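You operate a simulated robot arm through the tools that you are given. There is no shell and no other tool. Be economical: measure what you need, move in short steps, check, and stop when the job is done.

Carry out the task below with a simulated robot arm. There is one attempt and no reset: what you move stays moved.

TASK
Put things in order on the long white table top. At the end: the grey oil pad stands where the white linseed oil bottle stood; the blue glue brush stands where the small brown brush stood; the white linseed oil bottle stands where the blue glue brush stood; the small brown brush stands on top of the green dessert glass; whatever was shut is shut again. Leave all else as you found it, and nothing knocked over.

Only the result counts: the job must be done as asked and must still hold three seconds after the hand-in. Knocking over, shifting, dropping, spilling or breaking anything else fails it.

THE ROBOT
A 6-joint arm with a two-finger parallel gripper, fixed in place. Base frame: the origin is at the foot of the arm, x ahead of it, y to its left, z up; the work surface is at about z = 780. Readings come in mm, degrees, newtons and seconds.
With the tool pointing down near the work surface it reaches from about 240 to 640 mm from the base axis. Its first joint turns from -66.0 to 66.0 degrees. Payload 2.7 kg.
The TCP is the grasp point between the finger pads, 23 mm short of the fingertips. In the tool frame z runs along the fingers and y along their closing line. The gripper opens to 94 mm. The fingers are 38 mm wide and 10 mm thick; the gripper's body (54 by 96 mm) begins 39 mm behind the TCP.
Orientation is that of the tool frame in the base frame, as a unit quaternion [x, y, z, w]. With the fingers straight down and closing along the base's y, the tool's x points along the base's -x, its y along +y and its z along -z.

THE INTERFACE
- The arm moves only by the tool send_rows. Its argument "commands" is one flat list of numbers, 7 for each row, row after row: the shift along the tool's x, y, z in m, then the turn, a rotation vector about the tool's x, y, z in degrees, then the gripper command, from -1 (shut) to 1 (fully open), values between in proportion. In form: [x, y, z, rx, ry, rz, gripper, x, y, z, rx, ry, rz, gripper, ...]. A call has 1 to 12 rows; each row shifts and turns the commanded pose from where the row before left it, along the tool's axes as they then stand. Rows are played at 5 a second. More than 50 mm and 8.6 degrees between two rows, or a gripper value outside its range, and nothing of the call is played. A pose out of reach is approached as far as the arm can. The call stops where the force on the tool passes 40 N (or 10 N more than at its start, if that is more) or the arm is blocked; 0.2 s more then pass. Each finger travels about 45 mm/s and halts on what it meets, pressing with about 29 N; the grip force reading is that of the motor and also rises with nothing between the fingers. The clock runs only during rows and for 0.2 s after the last one: add rows that do not move to give the fingers time. It gives the time, the measured TCP pose, the force on the tool (base axes), the opening and the grip force at its end, in the units of the frame above (readings bear some noise), and new pictures: "show" is both (left out), scene, wrist or none.
- Cameras (640 x 400 px; columns grow to the right, rows downward): "scene" is fixed at [87.2, -441.4, 1401.7]; the picture's right is [0.66, -0.75, 0.00], its down [-0.44, -0.39, -0.81] and it looks along [0.60, 0.54, -0.59] (base axes); focal length 361 px, centre (320, 200). "wrist" rides on the gripper at [-39, 0, -44] in the tool frame; the picture's right is [0.00, -1.00, 0.00], its down [0.97, 0.00, -0.24] and it looks along [0.24, 0.00, 0.97] (tool axes); focal length 218 px, centre (320, 200).
- locate(camera, pixels): for up to 12 pixels [column, row] of the newest picture of that camera ("zoom" is the newest enlarged one), the place [x, y, z] in the base frame of the surface seen there, good to about 2 mm. The clock stands still meanwhile.
- zoom(camera, box): a new picture of the part [left, top, right, bottom] of that camera's present view, enlarged. The clock stands still meanwhile.
- sign_off(): hands the job in; it is judged then, once.

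Keep the steps short. Do not move on a guess: measure, check each grasp and each placing, and mend mistakes. In all there are 80 turns and 120 pictures (those below and enlarged ones count). Leave the gripper open and the arm clear of the work at the hand-in unless told otherwise, and finish with a single line.

The tools are called after "Request:" by a JSON object that holds its "op" and its "data". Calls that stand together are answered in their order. send_rows: Moves the arm, as the interface text tells. Its arguments: {"type":"object","properties":{"commands":{"type":"array","items":{"type":"number"}},"show":{"type":"string","enum":["both","scene","wrist","none"]}},"required":["commands"]} The other tools are called the same way: locate (camera, pixels) gives the place of the surface under pixels of a picture; zoom (camera, box) takes an enlarged picture of a part of a camera's view; sign_off () hands the job in.

At the start:

```text
clock: 0.0
position: [356.5, -25.1, 1094.0]
tcp_rot: [0.001, 1.0, 0.0, 0.0]
ft_force: [0.7, -0.8, 0.2]
grip_width: 94.1
grasp_force: 0.0
```

scene: 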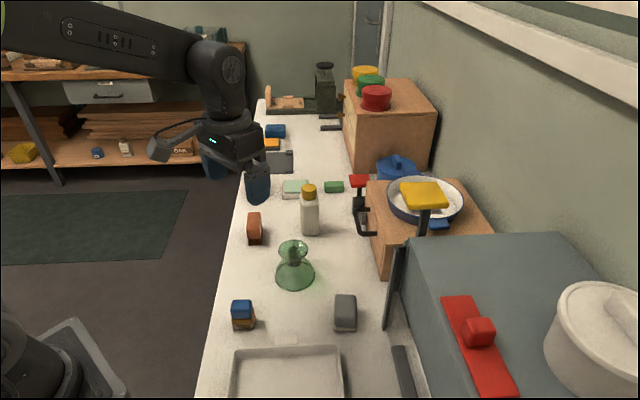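
wrist: 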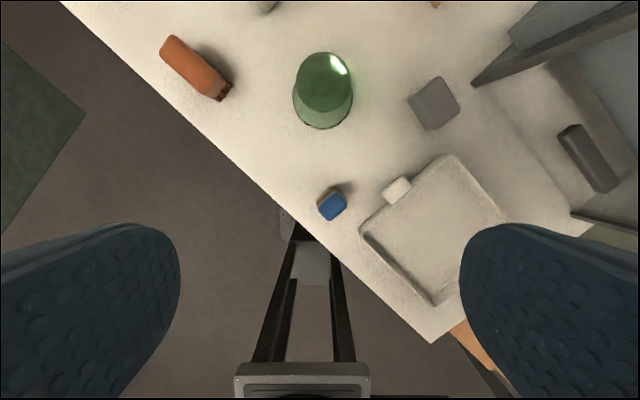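

I see the table with several objects; I'll enlarge the work area to identify each.

Request:
{"op": "zoom", "data": {"camera": "scene", "box": [200, 220, 420, 400]}}

Request:
{"op": "zoom", "data": {"camera": "scene", "box": [220, 100, 420, 250]}}

Request:
{"op": "locate", "data": {"camera": "wrist", "pixels": [[333, 207], [397, 190], [434, 104], [323, 95], [195, 68], [222, 90], [170, 45], [425, 235], [265, 5], [437, 3]]}}

```text
2.22 times, centred on (310, 310) of scene
```

zoom: 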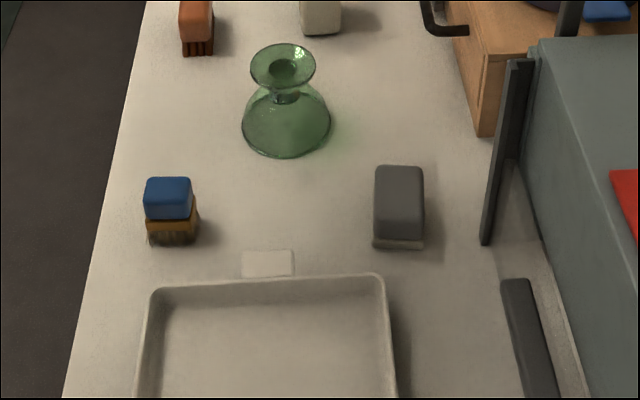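

```text
2.67 times, centred on (320, 175) of scene
```

zoom: 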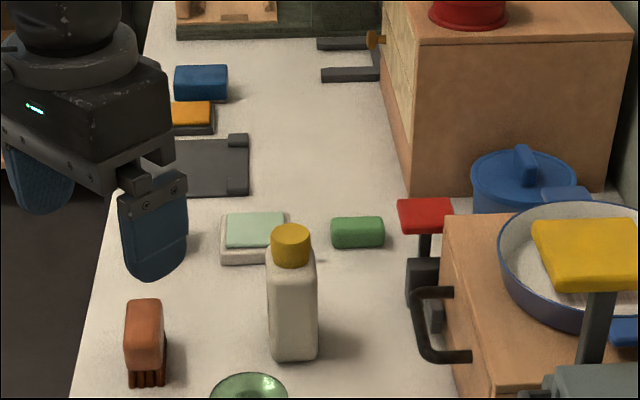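

```text
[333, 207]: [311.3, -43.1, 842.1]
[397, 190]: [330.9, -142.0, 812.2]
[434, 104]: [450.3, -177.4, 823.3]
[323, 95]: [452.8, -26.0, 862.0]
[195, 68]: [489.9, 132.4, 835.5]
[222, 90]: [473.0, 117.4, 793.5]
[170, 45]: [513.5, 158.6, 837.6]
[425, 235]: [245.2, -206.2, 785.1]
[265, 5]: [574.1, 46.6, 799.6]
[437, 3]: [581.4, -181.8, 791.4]
```

I'll measure the objects: bottle, brown brush, blue brush, grey pad, glass, from the scene picture.

Request:
{"op": "locate", "data": {"camera": "scene", "pixels": [[309, 187], [310, 215], [310, 232], [293, 247], [281, 246], [306, 246], [345, 300], [345, 325], [335, 312], [356, 312], [255, 218], [254, 240]]}}

Request:
{"op": "locate", "data": {"camera": "scene", "pixels": [[242, 304], [242, 325], [233, 304], [251, 304], [285, 337], [295, 190], [334, 187], [360, 205], [280, 280], [310, 280], [294, 262], [395, 290]]}}

Request:
{"op": "zoom", "data": {"camera": "wrist", "box": [140, 0, 380, 150]}}

Request:
{"op": "zoom", "data": {"camera": "wrist", "box": [280, 60, 520, 210]}}

```text
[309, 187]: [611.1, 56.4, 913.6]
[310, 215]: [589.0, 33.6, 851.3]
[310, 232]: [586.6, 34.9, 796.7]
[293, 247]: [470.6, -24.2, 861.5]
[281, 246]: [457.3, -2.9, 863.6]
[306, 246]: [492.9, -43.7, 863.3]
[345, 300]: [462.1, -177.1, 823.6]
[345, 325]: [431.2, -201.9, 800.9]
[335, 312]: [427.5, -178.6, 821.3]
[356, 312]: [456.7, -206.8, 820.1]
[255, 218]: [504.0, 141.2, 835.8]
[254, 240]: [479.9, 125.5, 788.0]
```

```text
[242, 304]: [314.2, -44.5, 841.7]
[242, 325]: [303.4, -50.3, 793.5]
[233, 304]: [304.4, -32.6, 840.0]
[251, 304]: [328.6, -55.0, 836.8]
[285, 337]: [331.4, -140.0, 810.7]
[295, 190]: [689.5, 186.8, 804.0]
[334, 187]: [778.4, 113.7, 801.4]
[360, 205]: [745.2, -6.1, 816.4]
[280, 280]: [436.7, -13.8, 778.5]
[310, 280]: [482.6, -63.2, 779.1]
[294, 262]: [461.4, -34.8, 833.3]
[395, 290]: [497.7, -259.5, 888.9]
```

```text
2.67 times, centred on (260, 75) of wrist
```

zoom: 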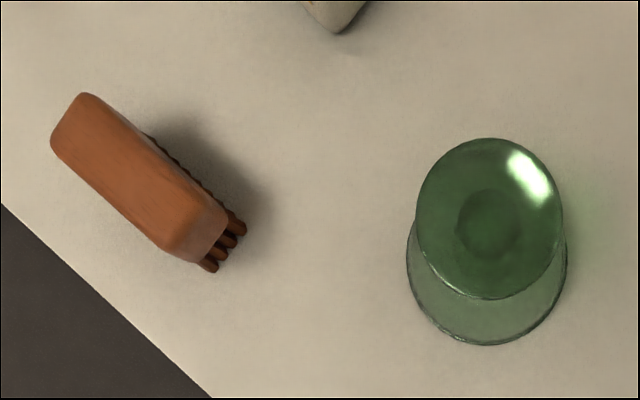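

```text
2.67 times, centred on (400, 135) of wrist
```

zoom: 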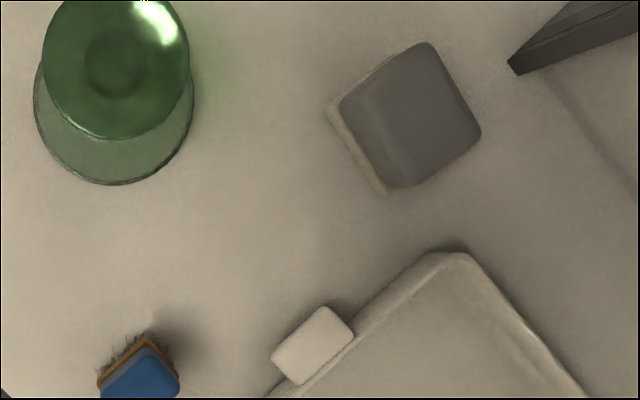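

Grey pad is the grey block with pale underside. I'll measure its corners, and those of the glass foot, in the enlarged picture.

Request:
{"op": "locate", "data": {"camera": "zoom", "pixels": [[428, 48], [475, 132], [405, 182], [346, 104], [382, 188], [335, 105], [115, 60], [60, 105], [180, 80], [110, 380], [172, 382], [148, 352]]}}

Request:
{"op": "zoom", "data": {"camera": "wrist", "box": [290, 160, 410, 235]}}

```text
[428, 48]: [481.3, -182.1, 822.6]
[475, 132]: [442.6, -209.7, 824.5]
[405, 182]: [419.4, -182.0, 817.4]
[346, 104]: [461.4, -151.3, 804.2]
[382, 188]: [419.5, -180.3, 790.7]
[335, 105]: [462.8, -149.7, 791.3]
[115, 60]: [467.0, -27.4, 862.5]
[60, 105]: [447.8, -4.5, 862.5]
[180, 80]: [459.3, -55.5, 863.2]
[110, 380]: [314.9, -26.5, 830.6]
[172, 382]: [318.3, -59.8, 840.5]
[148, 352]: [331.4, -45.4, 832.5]
```

```text
5.33 times, centred on (350, 198) of wrist
```

zoom: 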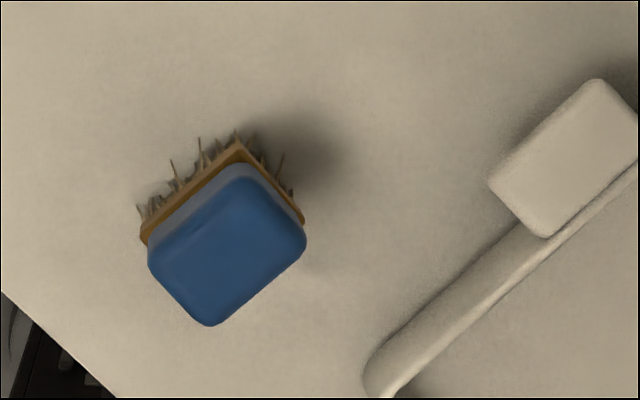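

Next I move above the brown brush (about 493,137), turn −45° so the fingers close across it, and stay high at z≈990 to look.

Request:
{"op": "send_rows", "data": {"commands": [-0.0273, 0.0324, 0.0208, 0, 0, 0, 1, -0.0273, 0.0324, 0.0208, 0, 0, 0, 1, -0.0273, 0.0324, 0.0208, 0, 0, 0, 1, -0.0273, 0.0324, 0.0208, 0, 0, 0, 1, -0.0273, 0.0324, 0.0208, 0, 0, 0, 1, 0, 0, 0, 0, 0, -7.5, 1, 0, 0, 0, 0, 0, -7.5, 1, 0, 0, 0, 0, 0, -7.5, 1, 0, 0, 0, 0, 0, -7.5, 1, 0, 0, 0, 0, 0, -7.5, 1, 0, 0, 0, 0, 0, -7.5, 1]}}

```text
clock: 2.4
position: [495.2, 137.6, 989.5]
tcp_rot: [-0.382, 0.924, 0.0, 0.0]
ft_force: [-0.8, -0.1, 0.3]
grip_width: 93.9
grasp_force: 0.0
```

scene: 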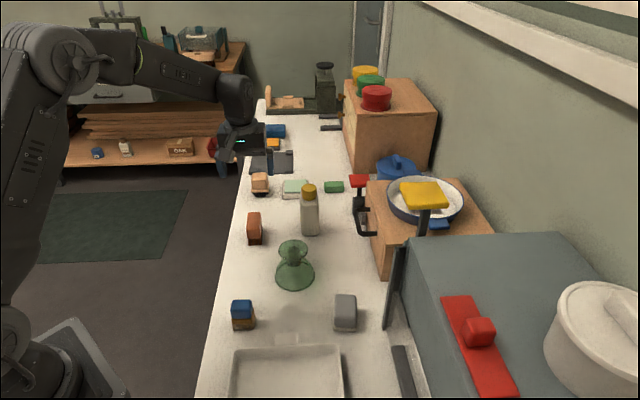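
wrist: 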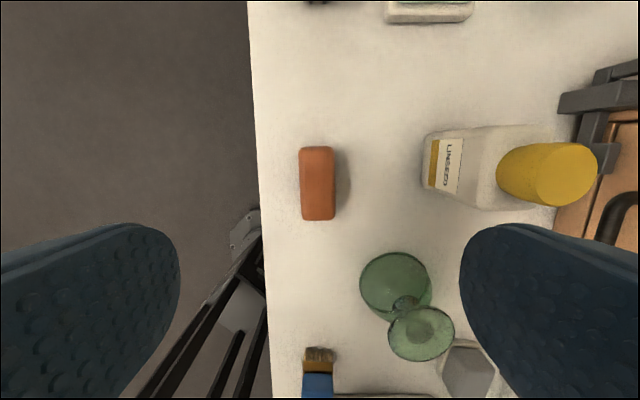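

A further object at scene (260,182) was hidden before; I'll enlarge it, since it may be another brush, and look at the bottle too.

Request:
{"op": "zoom", "data": {"camera": "scene", "box": [230, 150, 350, 250]}}

Request:
{"op": "locate", "data": {"camera": "wrist", "pixels": [[303, 150], [330, 150], [303, 215], [333, 215], [317, 183], [545, 175], [500, 175], [480, 150], [480, 200], [430, 165], [425, 190], [420, 335]]}}

Request:
{"op": "zoom", "data": {"camera": "wrist", "box": [400, 100, 640, 250]}}

```text
4.00 times, centred on (290, 200) of scene
```

zoom: 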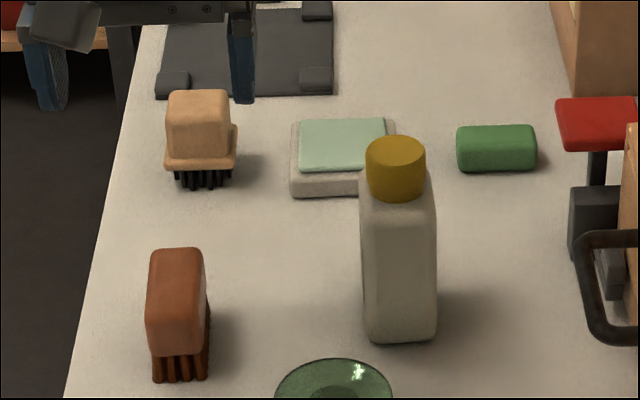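

```text
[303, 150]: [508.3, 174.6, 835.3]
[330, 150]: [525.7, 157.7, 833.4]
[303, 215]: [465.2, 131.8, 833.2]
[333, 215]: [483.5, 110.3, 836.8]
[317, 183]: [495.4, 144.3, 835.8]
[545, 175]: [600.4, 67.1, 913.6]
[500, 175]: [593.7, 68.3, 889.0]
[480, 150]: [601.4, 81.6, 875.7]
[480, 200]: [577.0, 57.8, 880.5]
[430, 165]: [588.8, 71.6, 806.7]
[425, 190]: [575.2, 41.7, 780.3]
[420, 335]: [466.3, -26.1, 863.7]
```

```text
2.67 times, centred on (520, 175) of wrist
```

zoom: 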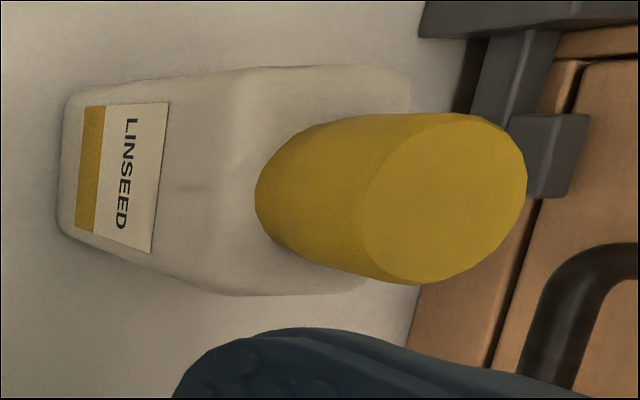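

Two brushes: reddish-brown at (254,228) and a tan one at (260,182). I'll compare sizes and look at the far end for other candidates.

Request:
{"op": "zoom", "data": {"camera": "scene", "box": [235, 60, 395, 200]}}

Request:
{"op": "zoom", "data": {"camera": "scene", "box": [300, 270, 420, 345]}}

Request:
{"op": "locate", "data": {"camera": "scene", "pixels": [[253, 175], [266, 175], [260, 172], [260, 181], [253, 189], [267, 189], [248, 214], [260, 214], [248, 230], [259, 230]]}}

```text
2.86 times, centred on (315, 130) of scene
```

zoom: 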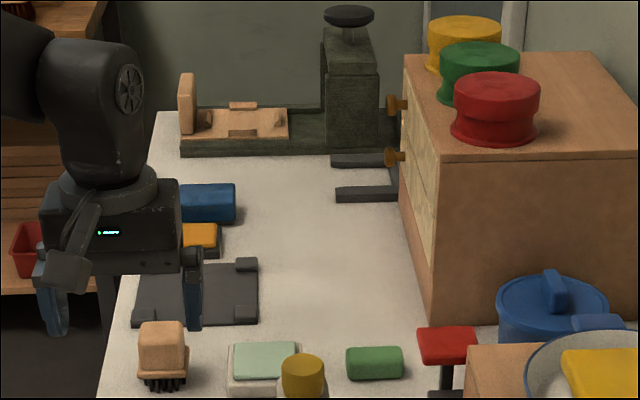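

```text
5.33 times, centred on (360, 308) of scene
```

zoom: 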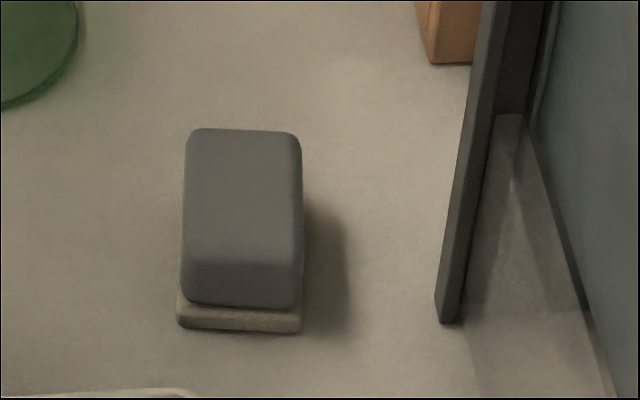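

```text
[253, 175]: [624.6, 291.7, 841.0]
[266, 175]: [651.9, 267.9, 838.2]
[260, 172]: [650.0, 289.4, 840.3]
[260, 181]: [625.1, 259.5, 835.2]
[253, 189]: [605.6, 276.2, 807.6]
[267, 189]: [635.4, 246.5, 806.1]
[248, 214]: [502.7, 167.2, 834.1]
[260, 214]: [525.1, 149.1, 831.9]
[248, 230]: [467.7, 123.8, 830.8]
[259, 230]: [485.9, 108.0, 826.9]
```

The tan brush is out of reach (687 mm), so the reddish-brown one is meant. Its centre is about (495.7,143.6), yaw ~45°. I'll centre, descend to z≈816 with the gripper open, then check.

Request:
{"op": "send_rows", "data": {"commands": [-0.0046, 0.0039, 0.03, 0, 0, 0, 1, 0, 0, 0.045, 0, 0, 0, 1, 0, 0, 0.045, 0, 0, 0, 0.6, 0, 0, 0.03, 0, 0, 0, 0.4, 0, 0, 0.0235, 0, 0, 0, 0.4, 0, 0, 0, 0, 0, 0, 0.4]}}

```text
clock: 3.8
position: [493.1, 144.9, 819.5]
tcp_rot: [-0.383, 0.924, 0.0, 0.0]
ft_force: [-0.2, 0.2, 1.0]
grip_width: 65.8
grasp_force: 0.0
```

scene: 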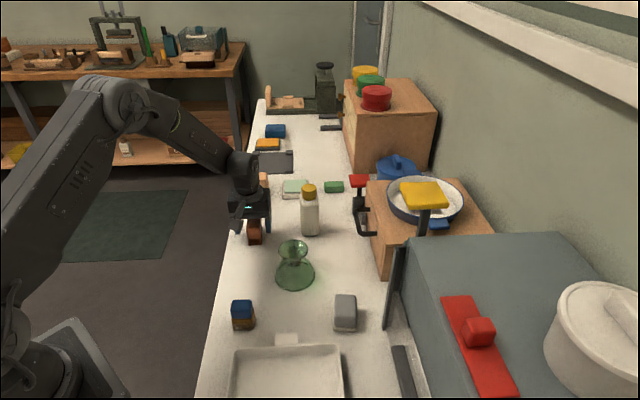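
wrist: 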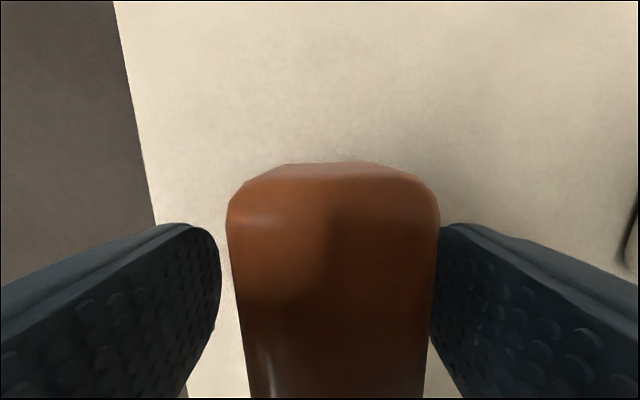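

The brush sits between the fingers, slightly right; I shift 2.5 mm, lower 4 mm, and close.

Request:
{"op": "send_rows", "data": {"commands": [0, -0.0025, 0.004, 0, 0, 0, 0.4, 0, 0, 0, 0, 0, 0, -0.2, 0, 0, 0, 0, 0, 0, -1, 0, 0, 0, 0, 0, 0, -1, 0, 0, 0, 0, 0, 0, -1], "show": "wrist"}}

```text
clock: 5.0
position: [494.6, 141.7, 815.2]
tcp_rot: [-0.382, 0.924, 0.0, 0.001]
ft_force: [0.6, 0.5, -0.5]
grip_width: 33.9
grasp_force: 28.7
```

wrist: 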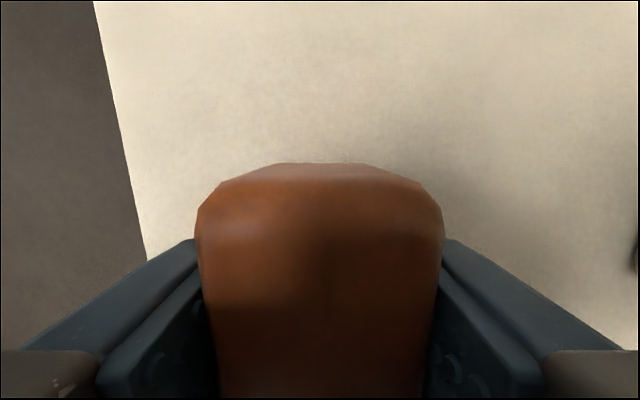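

Gripped at 33.9 mm. Lift 150 mm straight up, then look closely at the glass.

Request:
{"op": "send_rows", "data": {"commands": [0, 0, -0.03, 0, 0, 0, -1, 0, 0, -0.04, 0, 0, 0, -1, 0, 0, -0.04, 0, 0, 0, -1, 0, 0, -0.04, 0, 0, 0, -1]}}

Request:
{"op": "zoom", "data": {"camera": "scene", "box": [254, 230, 334, 290]}}

```text
clock: 6.0
position: [497.2, 141.8, 962.8]
tcp_rot: [-0.382, 0.924, 0.001, 0.001]
ft_force: [0.6, -0.2, -1.1]
grip_width: 33.7
grasp_force: 29.3
```

scene: 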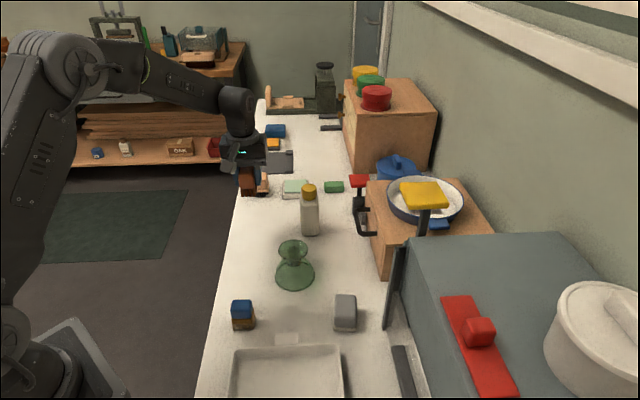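
wrist: 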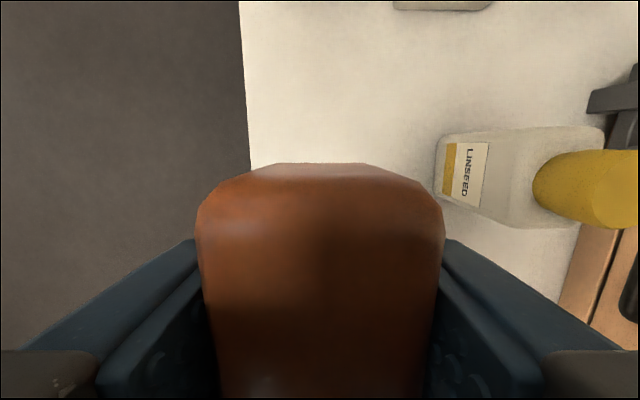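

```text
6.67 times, centred on (294, 260) of scene
```

zoom: 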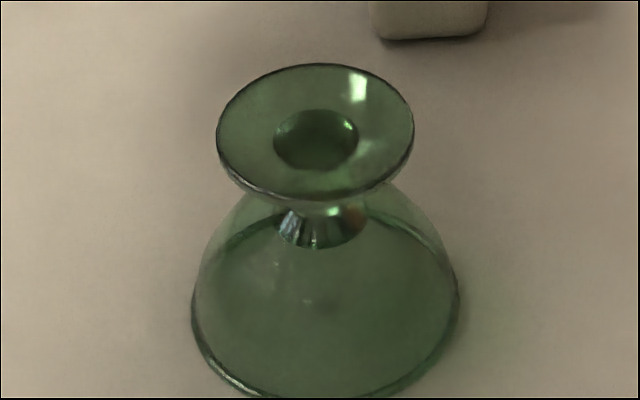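

I'll locate points around the foot's rim.

Request:
{"op": "locate", "data": {"camera": "zoom", "pixels": [[222, 130], [410, 130], [315, 69], [318, 187], [250, 170], [385, 85], [245, 88], [385, 170], [316, 140], [270, 130], [365, 130], [294, 395]]}}

```text
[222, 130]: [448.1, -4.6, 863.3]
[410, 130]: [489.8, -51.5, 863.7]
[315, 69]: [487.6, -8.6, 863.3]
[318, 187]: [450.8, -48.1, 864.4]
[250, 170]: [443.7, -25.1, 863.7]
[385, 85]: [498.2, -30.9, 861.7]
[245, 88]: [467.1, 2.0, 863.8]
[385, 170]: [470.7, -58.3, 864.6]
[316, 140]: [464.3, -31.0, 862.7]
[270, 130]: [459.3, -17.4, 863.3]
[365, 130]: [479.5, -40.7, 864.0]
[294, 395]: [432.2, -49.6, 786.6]
```

Foot centre (469.3,−28.2), z≈863.7, radius 31. I carry the brush over it at z≈963.

Request:
{"op": "send_rows", "data": {"commands": [0.0354, -0.0252, 0, 0, 0, 0, -1, 0.0354, -0.0252, 0, 0, 0, 0, -1, 0.0354, -0.0252, 0, 0, 0, 0, -1, 0.0355, -0.0252, 0, 0, 0, 0, -1, 0, 0, 0, 0, 0, 0, -1], "show": "none"}}

Request:
{"op": "zoom", "data": {"camera": "scene", "box": [234, 160, 362, 290]}}

```text
clock: 7.2
position: [469.0, -28.9, 964.3]
tcp_rot: [-0.383, 0.924, -0.001, 0.0]
ft_force: [0.4, 0.2, -1.3]
grip_width: 33.5
grasp_force: 29.0
```

```text
3.08 times, centred on (298, 225) of scene
```

zoom: 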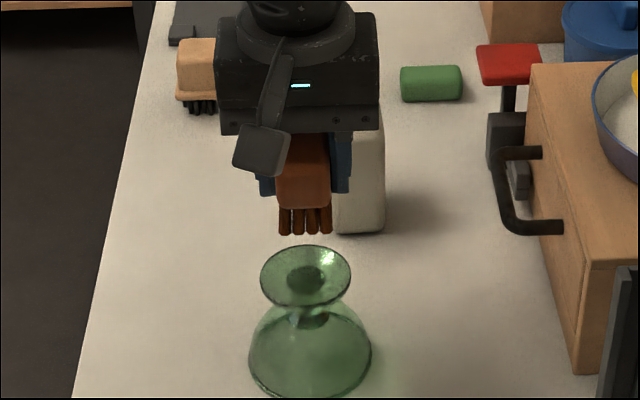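

Brush hangs over the glass; I check where its near end is relative to the TCP.

Request:
{"op": "locate", "data": {"camera": "zoom", "pixels": [[284, 205], [327, 205], [304, 195], [285, 225], [328, 225], [305, 150]]}}

```text
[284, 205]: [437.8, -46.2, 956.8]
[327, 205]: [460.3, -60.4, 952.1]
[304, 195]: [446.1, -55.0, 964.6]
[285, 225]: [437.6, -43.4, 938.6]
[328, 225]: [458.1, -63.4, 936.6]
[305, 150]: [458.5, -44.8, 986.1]
```

Well centred. Descend to about 904, then creep down.

Request:
{"op": "send_rows", "data": {"commands": [0, 0, 0.03, 0, 0, 0, -1, 0, 0, 0.025, 0, 0, 0, -1, 0, 0, 0.004, 0, 0, 0, -1, 0, 0, 0, 0, 0, 0, -1], "show": "none"}}

Request:
{"op": "zoom", "data": {"camera": "scene", "box": [254, 190, 334, 290]}}

```text
clock: 8.2
position: [467.8, -29.3, 904.2]
tcp_rot: [-0.382, 0.924, 0.001, 0.0]
ft_force: [0.2, 0.6, -0.5]
grip_width: 33.7
grasp_force: 28.9
```

```text
4.00 times, centred on (294, 240) of scene
```

zoom: 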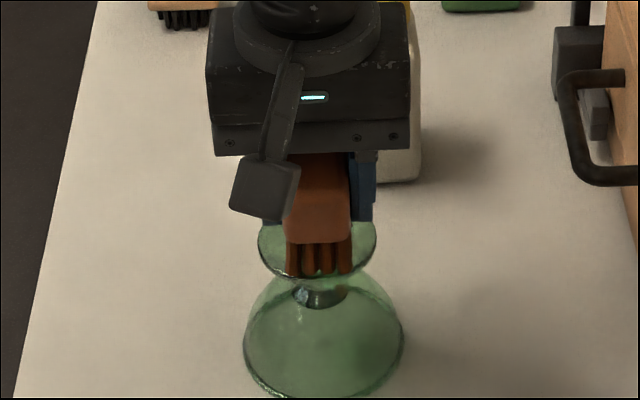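

Nearly touching. I creep 1 mm per row and watch the force.

Request:
{"op": "send_rows", "data": {"commands": [0, 0, 0.0015, 0, 0, 0, -1, 0, 0, 0.001, 0, 0, 0, -1, 0, 0, 0.001, 0, 0, 0, -1, 0, 0, 0, 0, 0, 0, -1], "show": "none"}}

```text
clock: 9.2
position: [466.8, -29.4, 901.5]
tcp_rot: [-0.383, 0.924, 0.0, 0.0]
ft_force: [0.8, -0.6, -1.2]
grip_width: 33.6
grasp_force: 29.3
```

Request:
{"op": "send_rows", "data": {"commands": [0, 0, 0.001, 0, 0, 0, -1, 0, 0, 0.0005, 0, 0, 0, -1, 0, 0, 0.0005, 0, 0, 0, -1, 0, 0, 0, 0, 0, 0, -1], "show": "none"}}

```text
clock: 10.2
position: [467.7, -29.0, 899.3]
tcp_rot: [-0.383, 0.924, 0.0, 0.0]
ft_force: [-0.2, 0.0, 1.3]
grip_width: 33.7
grasp_force: 29.6
```

Request:
{"op": "send_rows", "data": {"commands": [0, 0, 0.0005, 0, 0, 0, -1, 0, 0, 0.0005, 0, 0, 0, -1, 0, 0, 0, 0, 0, 0, -1], "show": "none"}}

Request:
{"op": "zoom", "data": {"camera": "scene", "box": [254, 190, 334, 290]}}

```text
clock: 11.0
position: [466.3, -29.8, 898.2]
tcp_rot: [-0.383, 0.924, 0.0, 0.001]
ft_force: [-3.6, -1.6, 13.3]
grip_width: 33.8
grasp_force: 28.5
```

```text
4.00 times, centred on (294, 240) of scene
```

zoom: 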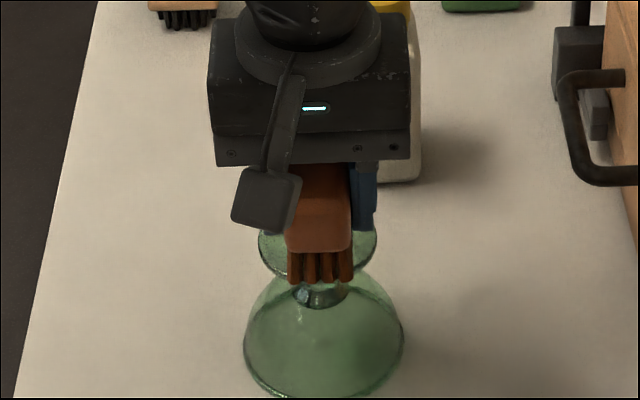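

Firm contact (13 N). Ease 0.5 mm, open, then rise clear.

Request:
{"op": "send_rows", "data": {"commands": [0, 0, -0.0007, 0, 0, 0, -1, 0, 0, 0, 0, 0, 0, -0.2, 0, 0, 0, 0, 0, 0, 0.2, 0, 0, 0, 0, 0, 0, 0.4, 0, 0, 0, 0, 0, 0, 0.4]}}

```text
clock: 12.2
position: [467.2, -29.4, 898.4]
tcp_rot: [-0.382, 0.924, 0.0, 0.0]
ft_force: [-0.5, -0.4, 0.0]
grip_width: 66.2
grasp_force: 0.1
```

scene: 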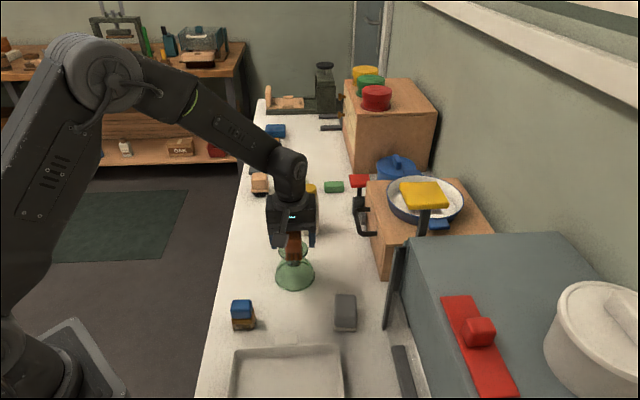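
wrist: 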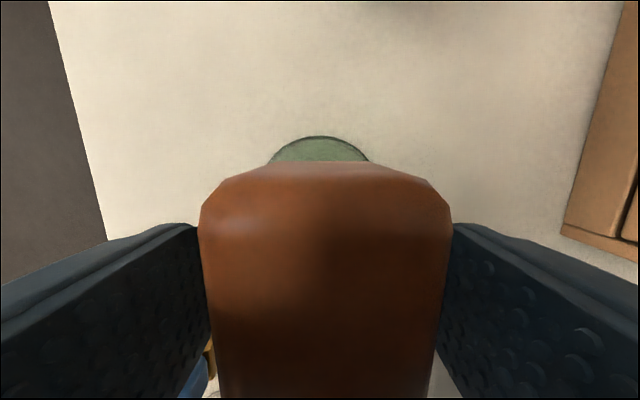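

Released and standing. Rise to z≈1020 and check.

Request:
{"op": "send_rows", "data": {"commands": [0, 0, -0.02, 0, 0, 0, 0.4, 0, 0, -0.03, 0, 0, 0, 0.4, 0, 0, -0.035, 0, 0, 0, 0.4, 0, 0, -0.035, 0, 0, 0, 0.4]}}

Request:
{"op": "zoom", "data": {"camera": "scene", "box": [220, 200, 360, 340]}}

```text
clock: 13.2
position: [465.6, -32.7, 1019.3]
tcp_rot: [-0.383, 0.924, 0.001, -0.001]
ft_force: [0.5, 0.3, 0.1]
grip_width: 65.6
grasp_force: 0.1
```

scene: 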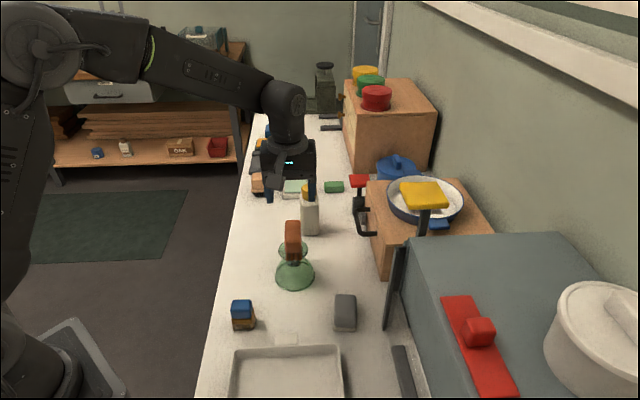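
wrist: 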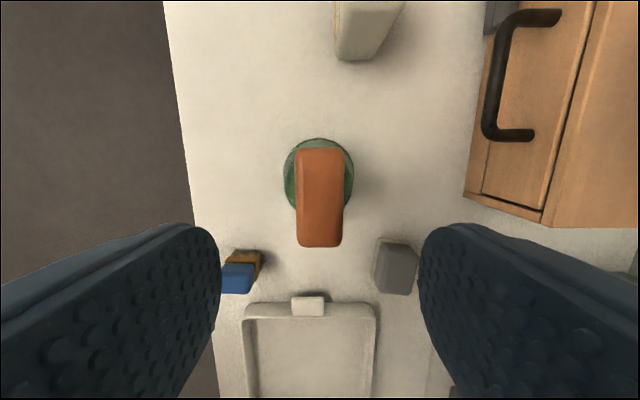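

```text
2.86 times, centred on (290, 270) of scene
```

zoom: 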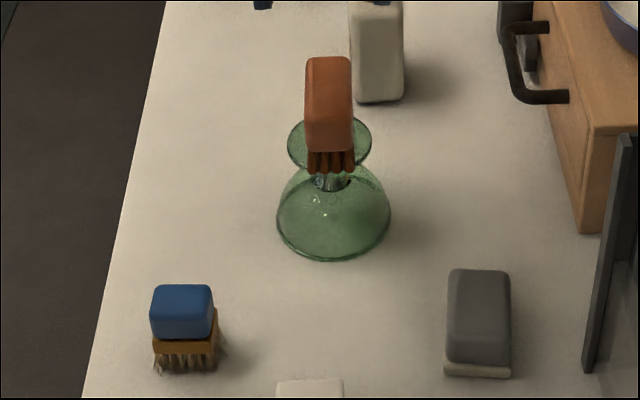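

Brush stands on the glass. I'll verify its centring and measure the pad and blue brush in this upright view.

Request:
{"op": "locate", "data": {"camera": "wrist", "pixels": [[300, 152], [339, 152], [301, 240], [340, 240], [225, 268], [252, 268], [226, 289], [250, 289], [385, 246], [411, 246], [382, 286], [409, 286]]}}

Request:
{"op": "locate", "data": {"camera": "zoom", "pixels": [[156, 290], [207, 290], [153, 330], [210, 330], [155, 348], [215, 350], [452, 275], [505, 275], [450, 350], [509, 352], [446, 372], [510, 374]]}}

```text
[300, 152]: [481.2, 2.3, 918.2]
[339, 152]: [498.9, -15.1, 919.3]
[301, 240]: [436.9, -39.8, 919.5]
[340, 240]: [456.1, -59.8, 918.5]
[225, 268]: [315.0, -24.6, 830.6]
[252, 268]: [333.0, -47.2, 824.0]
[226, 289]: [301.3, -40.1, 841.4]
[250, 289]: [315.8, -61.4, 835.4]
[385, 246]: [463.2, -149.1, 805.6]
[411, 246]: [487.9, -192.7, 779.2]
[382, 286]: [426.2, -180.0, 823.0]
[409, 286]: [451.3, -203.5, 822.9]
```

```text
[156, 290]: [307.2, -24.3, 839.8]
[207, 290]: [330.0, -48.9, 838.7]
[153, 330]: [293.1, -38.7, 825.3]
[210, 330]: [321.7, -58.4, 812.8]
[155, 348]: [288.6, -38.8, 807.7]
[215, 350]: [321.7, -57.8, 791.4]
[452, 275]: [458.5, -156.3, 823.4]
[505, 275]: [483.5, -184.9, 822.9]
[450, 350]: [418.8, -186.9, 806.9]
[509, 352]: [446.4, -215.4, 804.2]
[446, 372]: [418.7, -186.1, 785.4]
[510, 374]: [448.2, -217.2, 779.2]
```

Brush centred at (468,−28): good. Now above the blue brush (≈311,−43), then down to z≈960 for a close look.

Request:
{"op": "send_rows", "data": {"commands": [0.0295, 0.0252, 0, 0, 0, 0, 0.4, 0.0295, 0.0252, 0, 0, 0, 0, 0.4, 0.0295, 0.0252, 0, 0, 0, 0, 0.4, 0.0295, 0.0252, 0, 0, 0, 0, 0.4, 0, 0, 0.03, 0, 0, 0, 0.6, 0, 0, 0.03, 0, 0, 0, 0.6, 0, 0, 0, 0, 0, 0, 0.6], "show": "wrist"}}

```text
clock: 14.8
position: [311.0, -42.8, 959.1]
tcp_rot: [-0.383, 0.924, 0.0, 0.0]
ft_force: [0.5, 0.4, 0.2]
grip_width: 75.3
grasp_force: 0.0
```

wrist: 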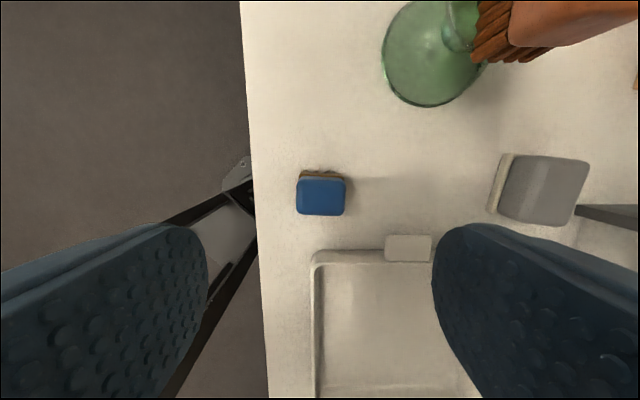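

Request:
{"op": "zoom", "data": {"camera": "wrist", "box": [280, 155, 360, 230]}}

Request:
{"op": "locate", "data": {"camera": "wrist", "pixels": [[299, 180], [342, 180], [299, 212], [342, 212], [302, 172], [342, 174], [385, 250], [430, 250], [515, 158], [588, 163], [497, 210], [560, 222]]}}

```text
5.33 times, centred on (320, 192) of wrist
```

zoom: 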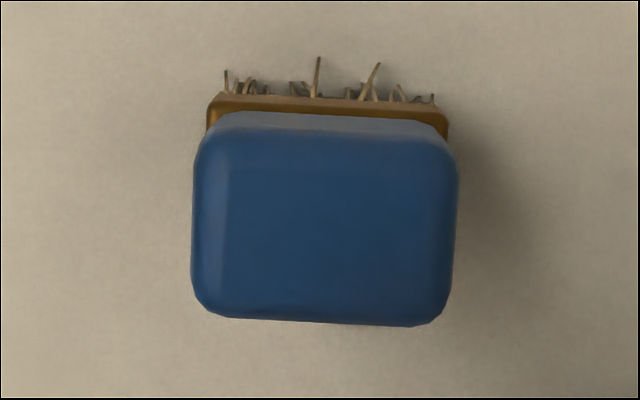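

```text
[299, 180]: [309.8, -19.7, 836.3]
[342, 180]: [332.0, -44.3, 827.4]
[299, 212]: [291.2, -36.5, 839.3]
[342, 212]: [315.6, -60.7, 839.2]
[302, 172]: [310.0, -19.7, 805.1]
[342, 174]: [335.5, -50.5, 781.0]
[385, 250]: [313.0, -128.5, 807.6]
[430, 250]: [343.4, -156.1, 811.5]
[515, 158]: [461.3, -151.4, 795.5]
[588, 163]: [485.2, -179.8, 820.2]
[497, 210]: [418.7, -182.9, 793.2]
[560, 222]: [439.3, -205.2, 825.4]
```

Blue brush centre ≈ (312.2,−40.3), 35 mm across. I centre and descend to z≈822 and close.

Request:
{"op": "send_rows", "data": {"commands": [-0.0026, 0.0009, 0.037, 0, 0, 0, 0.6, 0, 0, 0.04, 0, 0, 0, 0.4, 0, 0, 0.04, 0, 0, 0, 0.4, 0, 0, 0.02, 0, 0, 0, 0.4, 0, 0, 0, 0, 0, 0, 0.4], "show": "wrist"}}

```text
clock: 16.0
position: [314.0, -41.5, 821.7]
tcp_rot: [-0.382, 0.924, 0.0, 0.0]
ft_force: [0.4, 0.2, -1.0]
grip_width: 65.9
grasp_force: 0.1
```

wrist: 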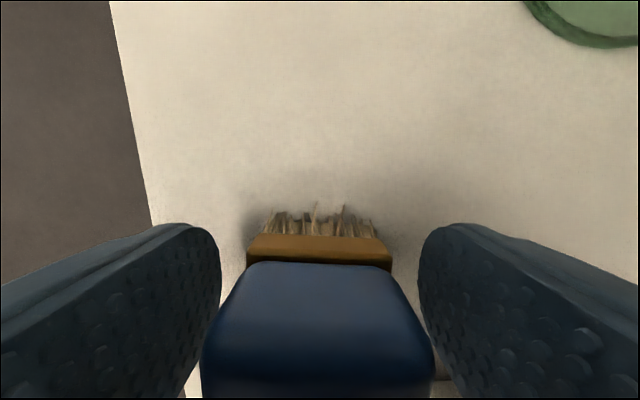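

Centred between the fingers. Close.

Request:
{"op": "send_rows", "data": {"commands": [0, 0, 0, 0, 0, 0, 0, 0, 0, 0, 0, 0, 0, -1, 0, 0, 0, 0, 0, 0, -1, 0, 0, 0, 0, 0, 0, -1], "show": "none"}}

```text
clock: 17.0
position: [314.4, -40.6, 822.8]
tcp_rot: [-0.383, 0.924, 0.0, 0.0]
ft_force: [-0.5, 0.1, 0.4]
grip_width: 39.4
grasp_force: 28.6
```

Gripped at 39.4 mm. Lift 130 mm and carry along the table to the brown brush's old place (496,143).

Request:
{"op": "send_rows", "data": {"commands": [0, 0, -0.03, 0, 0, 0, -1, 0, 0, -0.05, 0, 0, 0, -1, 0, 0, -0.05, 0, 0, 0, -1, -0.0433, 0.0002, 0, 0, 0, 0, -1, -0.0433, 0.0002, 0, 0, 0, 0, -1, -0.0433, 0.0002, 0, 0, 0, 0, -1, -0.0433, 0.0002, 0, 0, 0, 0, -1, -0.0433, 0.0002, 0, 0, 0, 0, -1, -0.0433, 0.0002, 0, 0, 0, 0, -1, 0, 0, 0, 0, 0, 0, -1, 0, 0, 0, 0, 0, 0, -1]}}

```text
clock: 19.4
position: [497.4, 144.8, 947.1]
tcp_rot: [-0.382, 0.924, 0.001, 0.0]
ft_force: [-0.3, 0.6, 0.0]
grip_width: 39.4
grasp_force: 28.8
```

scene: 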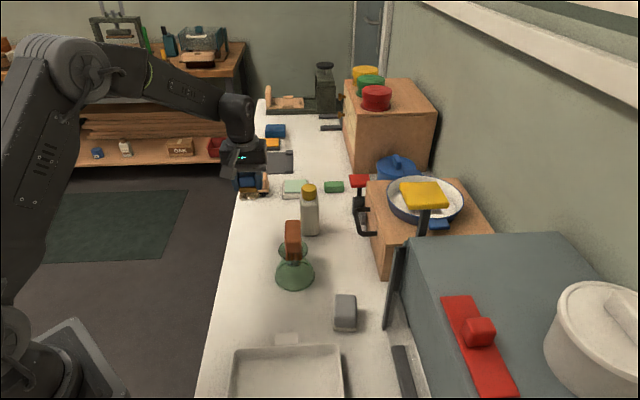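
wrist: 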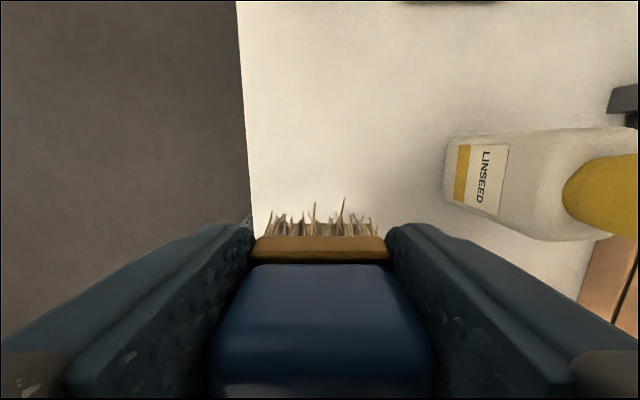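

Descend to just above the table (about 827), then creep.

Request:
{"op": "send_rows", "data": {"commands": [0, 0, 0.045, 0, 0, 0, -1, 0, 0, 0.045, 0, 0, 0, -1, 0, 0, 0.028, 0, 0, 0, -1, 0, 0, 0, 0, 0, 0, -1, 0, 0, 0, 0, 0, 0, -1], "show": "none"}}

Request:
{"op": "zoom", "data": {"camera": "scene", "box": [214, 180, 310, 270]}}

```text
clock: 20.6
position: [494.3, 143.6, 833.4]
tcp_rot: [-0.383, 0.924, 0.0, 0.0]
ft_force: [0.1, 0.0, 0.2]
grip_width: 39.6
grasp_force: 29.0
```

```text
4.44 times, centred on (262, 225) of scene
```

zoom: 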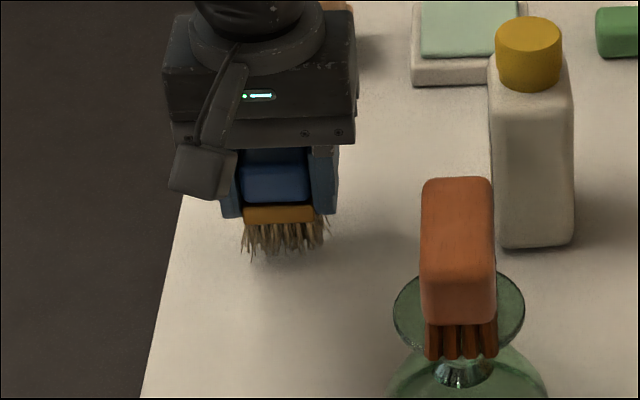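

Request:
{"op": "send_rows", "data": {"commands": [0, 0, 0.005, 0, 0, 0, -1, 0, 0, 0.003, 0, 0, 0, -1, 0, 0, 0.001, 0, 0, 0, -1, 0, 0, 0.001, 0, 0, 0, -1, 0, 0, 0, 0, 0, 0, -1], "show": "none"}}

```text
clock: 21.8
position: [497.2, 145.1, 824.5]
tcp_rot: [-0.383, 0.924, 0.0, 0.0]
ft_force: [0.2, 0.2, 0.0]
grip_width: 39.4
grasp_force: 28.8
```

Request:
{"op": "send_rows", "data": {"commands": [0, 0, 0.001, 0, 0, 0, -1, 0, 0, 0.0005, 0, 0, 0, -1, 0, 0, 0, 0, 0, 0, -1], "show": "none"}}

```text
clock: 22.6
position: [496.8, 145.1, 822.3]
tcp_rot: [-0.383, 0.924, 0.0, 0.0]
ft_force: [-1.3, -0.8, 3.0]
grip_width: 39.2
grasp_force: 29.4
```

Contact felt. Release.

Request:
{"op": "send_rows", "data": {"commands": [0, 0, 0.0003, 0, 0, 0, -1, 0, 0, 0, 0, 0, 0, -0.2, 0, 0, 0, 0, 0, 0, 0.2, 0, 0, 0, 0, 0, 0, 0.4, 0, 0, 0, 0, 0, 0, 0.4, 0, 0, -0.03, 0, 0, 0, 0.4, 0, 0, -0.04, 0, 0, 0, 0.4, 0, 0, -0.05, 0, 0, 0, 0.4, 0, 0, -0.05, 0, 0, 0, 0.4, 0, 0, -0.02, 0, 0, 0, 0.4]}}

```text
clock: 24.8
position: [497.3, 146.2, 1011.0]
tcp_rot: [-0.383, 0.924, 0.0, 0.0]
ft_force: [0.5, -0.1, 0.3]
grip_width: 65.7
grasp_force: 0.1
```

scene: 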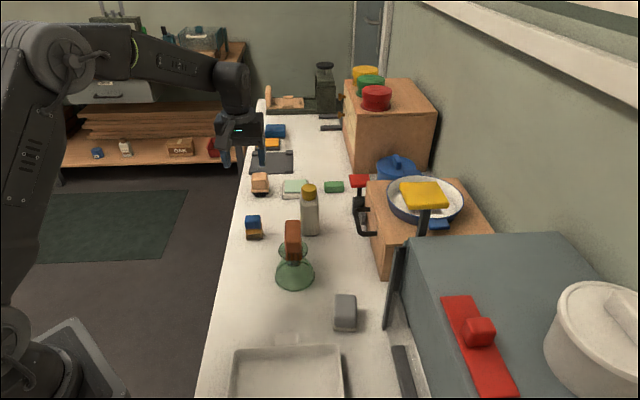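
wrist: 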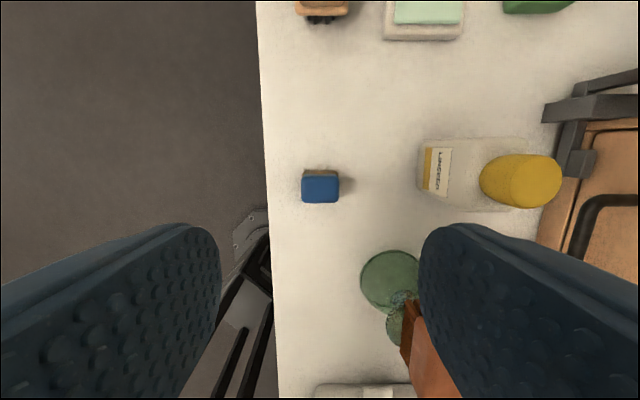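

Blue brush stands in the new place. I check its centre, then move over the bottle at z≈1010 (cap top at 914, fingertips at 988).

Request:
{"op": "locate", "data": {"camera": "wrist", "pixels": [[304, 178], [337, 178], [304, 200], [337, 200]]}}

Request:
{"op": "send_rows", "data": {"commands": [0, -0.047, 0, 0, 0, 0, 0.6, -0.0025, -0.047, 0, 0, 0, 0, 0.8, -0.0025, -0.0463, 0, 0, 0, 0, 1, 0, 0, 0, 0, 0, 0, 1], "show": "wrist"}}

Request:
{"op": "zoom", "data": {"camera": "wrist", "box": [220, 100, 420, 260]}}

```text
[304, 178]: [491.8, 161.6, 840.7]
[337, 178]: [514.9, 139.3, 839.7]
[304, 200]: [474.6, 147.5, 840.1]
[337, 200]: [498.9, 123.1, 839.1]
```

```text
clock: 25.8
position: [600.2, 49.6, 1010.1]
tcp_rot: [-0.383, 0.924, 0.0, 0.0]
ft_force: [-0.5, 0.6, 0.2]
grip_width: 94.1
grasp_force: 0.1
```

wrist: 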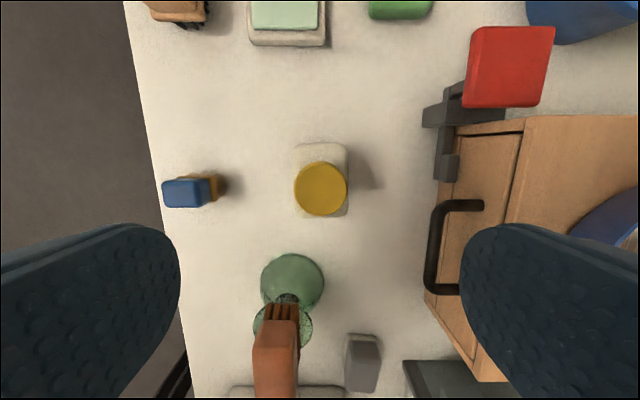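

```text
2.50 times, centred on (320, 180) of wrist
```

zoom: 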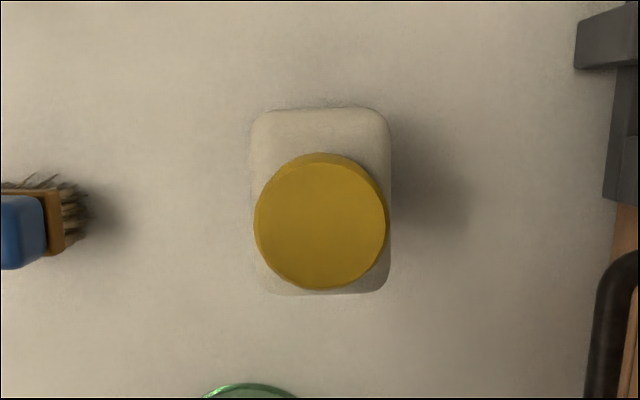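

Blue brush centre (495,143): right. Now measure the bottle's cap and body outline.

Request:
{"op": "locate", "data": {"camera": "zoom", "pixels": [[258, 225], [383, 225], [320, 165], [320, 285], [320, 225], [256, 120], [383, 120], [320, 112], [268, 282], [384, 285], [320, 130], [252, 150]]}}

Request:
{"op": "zoom", "data": {"camera": "scene", "box": [275, 170, 345, 250]}}

```text
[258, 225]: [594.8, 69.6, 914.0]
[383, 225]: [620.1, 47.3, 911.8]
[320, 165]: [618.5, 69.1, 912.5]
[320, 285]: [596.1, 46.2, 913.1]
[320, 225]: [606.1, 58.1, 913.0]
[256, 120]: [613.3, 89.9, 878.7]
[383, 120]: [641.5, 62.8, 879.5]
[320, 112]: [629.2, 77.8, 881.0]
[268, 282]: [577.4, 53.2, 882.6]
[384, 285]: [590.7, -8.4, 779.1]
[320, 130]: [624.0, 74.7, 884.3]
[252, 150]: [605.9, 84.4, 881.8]
```

```text
5.00 times, centred on (310, 210) of scene
```

zoom: 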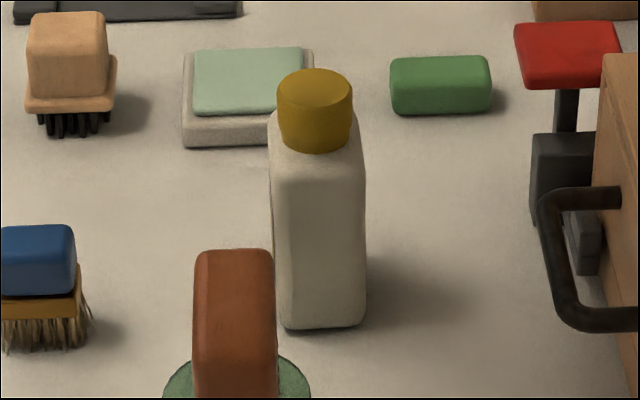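

Bottle centre ≈ (608,58), body 39 mm wide, shoulders at ~880, cap top 914. Grip the upper body at TCP z≈880 (gripper body clears the cap by ~5 mm). First descend to 890 and check.

Request:
{"op": "send_rows", "data": {"commands": [-0.0115, 0.0004, 0.02, 0, 0, 0, 0.5, 0, 0, 0.04, 0, 0, 0, 0.4, 0, 0, 0.04, 0, 0, 0, 0.4, 0, 0, 0.02, 0, 0, 0, 0.4, 0, 0, 0, 0, 0, 0, 0.4, 0, 0, 0, 0, 0, 0, 0.4]}}

Request:
{"op": "zoom", "data": {"camera": "scene", "box": [265, 150, 355, 240]}}

```text
clock: 27.2
position: [606.9, 58.5, 889.8]
tcp_rot: [-0.382, 0.924, 0.0, 0.0]
ft_force: [0.1, 0.0, 0.0]
grip_width: 66.1
grasp_force: 0.1
```

scene: 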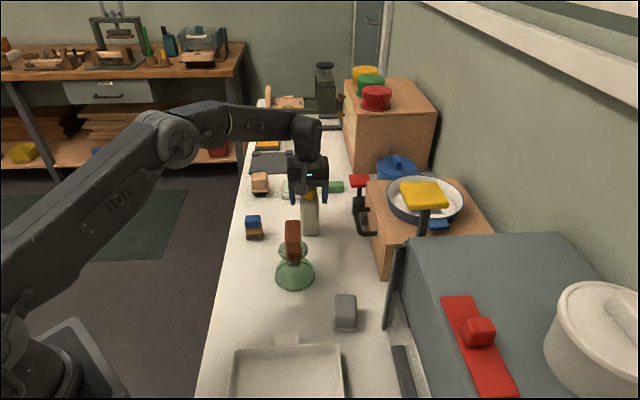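
wrist: 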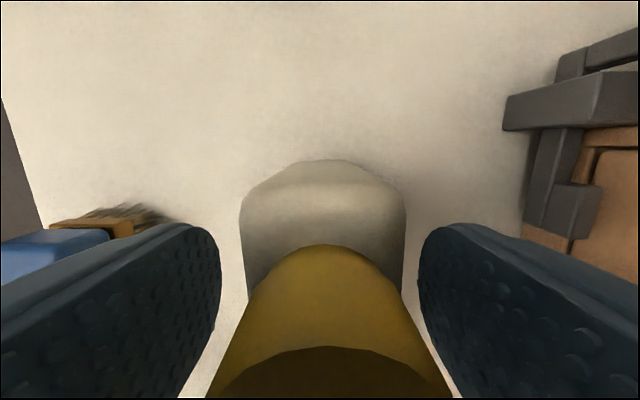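

```text
4.44 times, centred on (310, 195) of scene
```

zoom: 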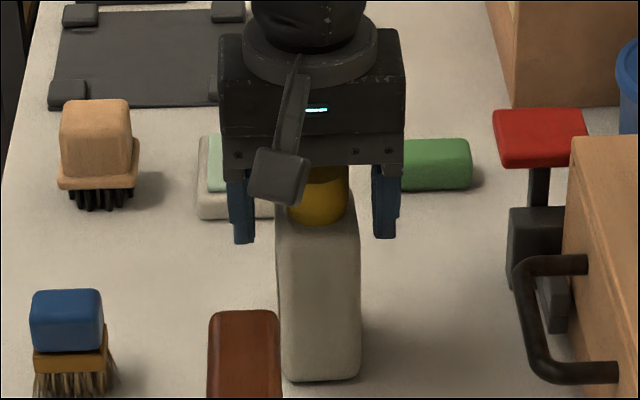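

Well lined up. Lower 9 mm and close.

Request:
{"op": "send_rows", "data": {"commands": [0, -0.0008, 0.005, 0, 0, 0, 0.4, 0, 0, 0.0045, 0, 0, 0, 0.4, 0, 0, 0, 0, 0, 0, 0.4, 0, 0, 0, 0, 0, 0, 0, 0, 0, 0, 0, 0, 0, -0.3, 0, 0, 0, 0, 0, 0, -1, 0, 0, 0, 0, 0, 0, -1, 0, 0, 0, 0, 0, 0, -1]}}

Request:
{"op": "zoom", "data": {"camera": "scene", "box": [265, 150, 355, 240]}}

```text
clock: 29.0
position: [608.8, 58.1, 880.1]
tcp_rot: [-0.382, 0.924, 0.0, -0.001]
ft_force: [0.5, -0.3, 0.3]
grip_width: 46.0
grasp_force: 28.9
```

scene: 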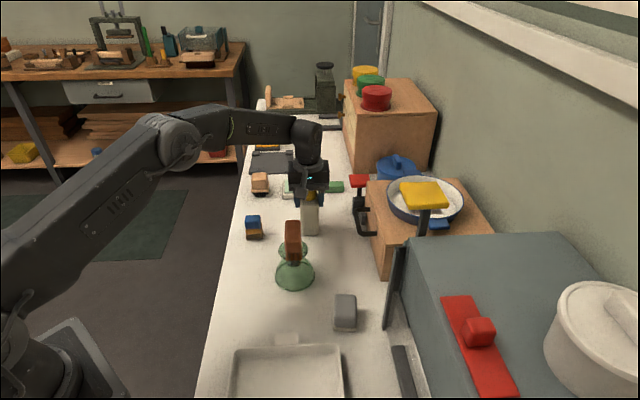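
wrist: 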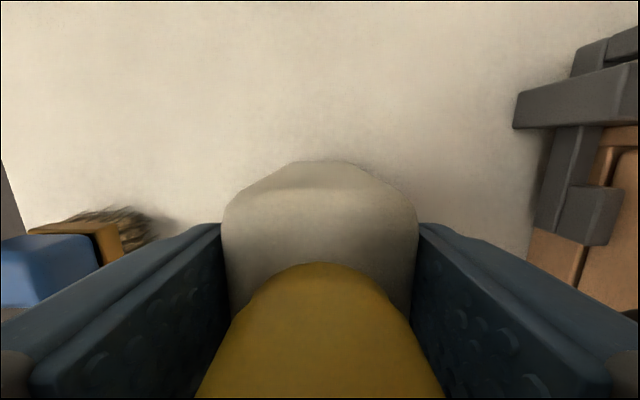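

```text
4.44 times, centred on (310, 195) of scene
```

zoom: 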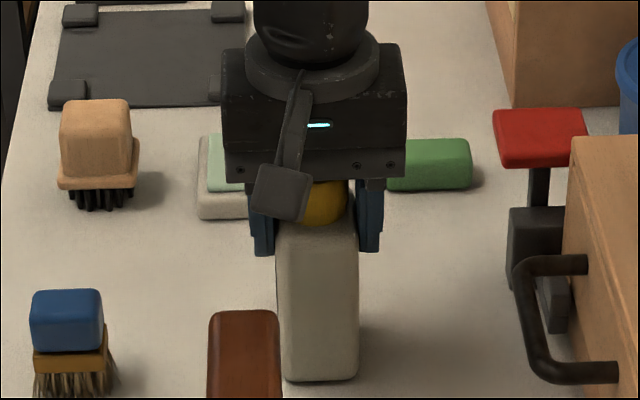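

Gripped at 46 mm. Lift gently, then to z≈1045 so the bottle's foot clears the brush on the glass.

Request:
{"op": "send_rows", "data": {"commands": [0, 0, -0.01, 0, 0, 0, -1, 0, 0, -0.025, 0, 0, 0, -1, 0, 0, -0.035, 0, 0, 0, -1, 0, 0, -0.035, 0, 0, 0, -1, 0, 0, -0.035, 0, 0, 0, -1, 0, 0, -0.03, 0, 0, 0, -1, 0, 0, 0, 0, 0, 0, -1]}}

```text
clock: 30.6
position: [607.9, 57.9, 1053.6]
tcp_rot: [-0.383, 0.924, 0.0, 0.001]
ft_force: [-0.5, 0.6, -3.5]
grip_width: 45.7
grasp_force: 29.3
```

scene: 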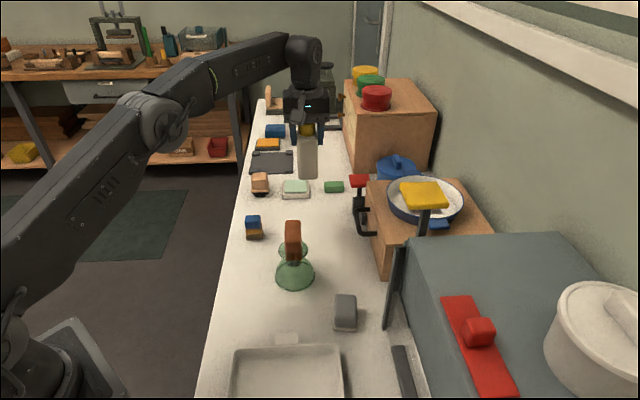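
wrist: 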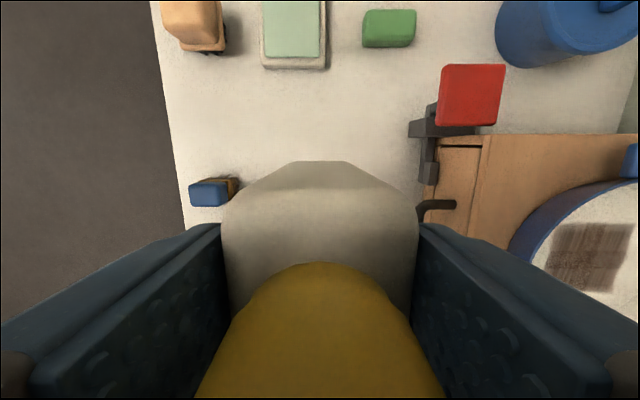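

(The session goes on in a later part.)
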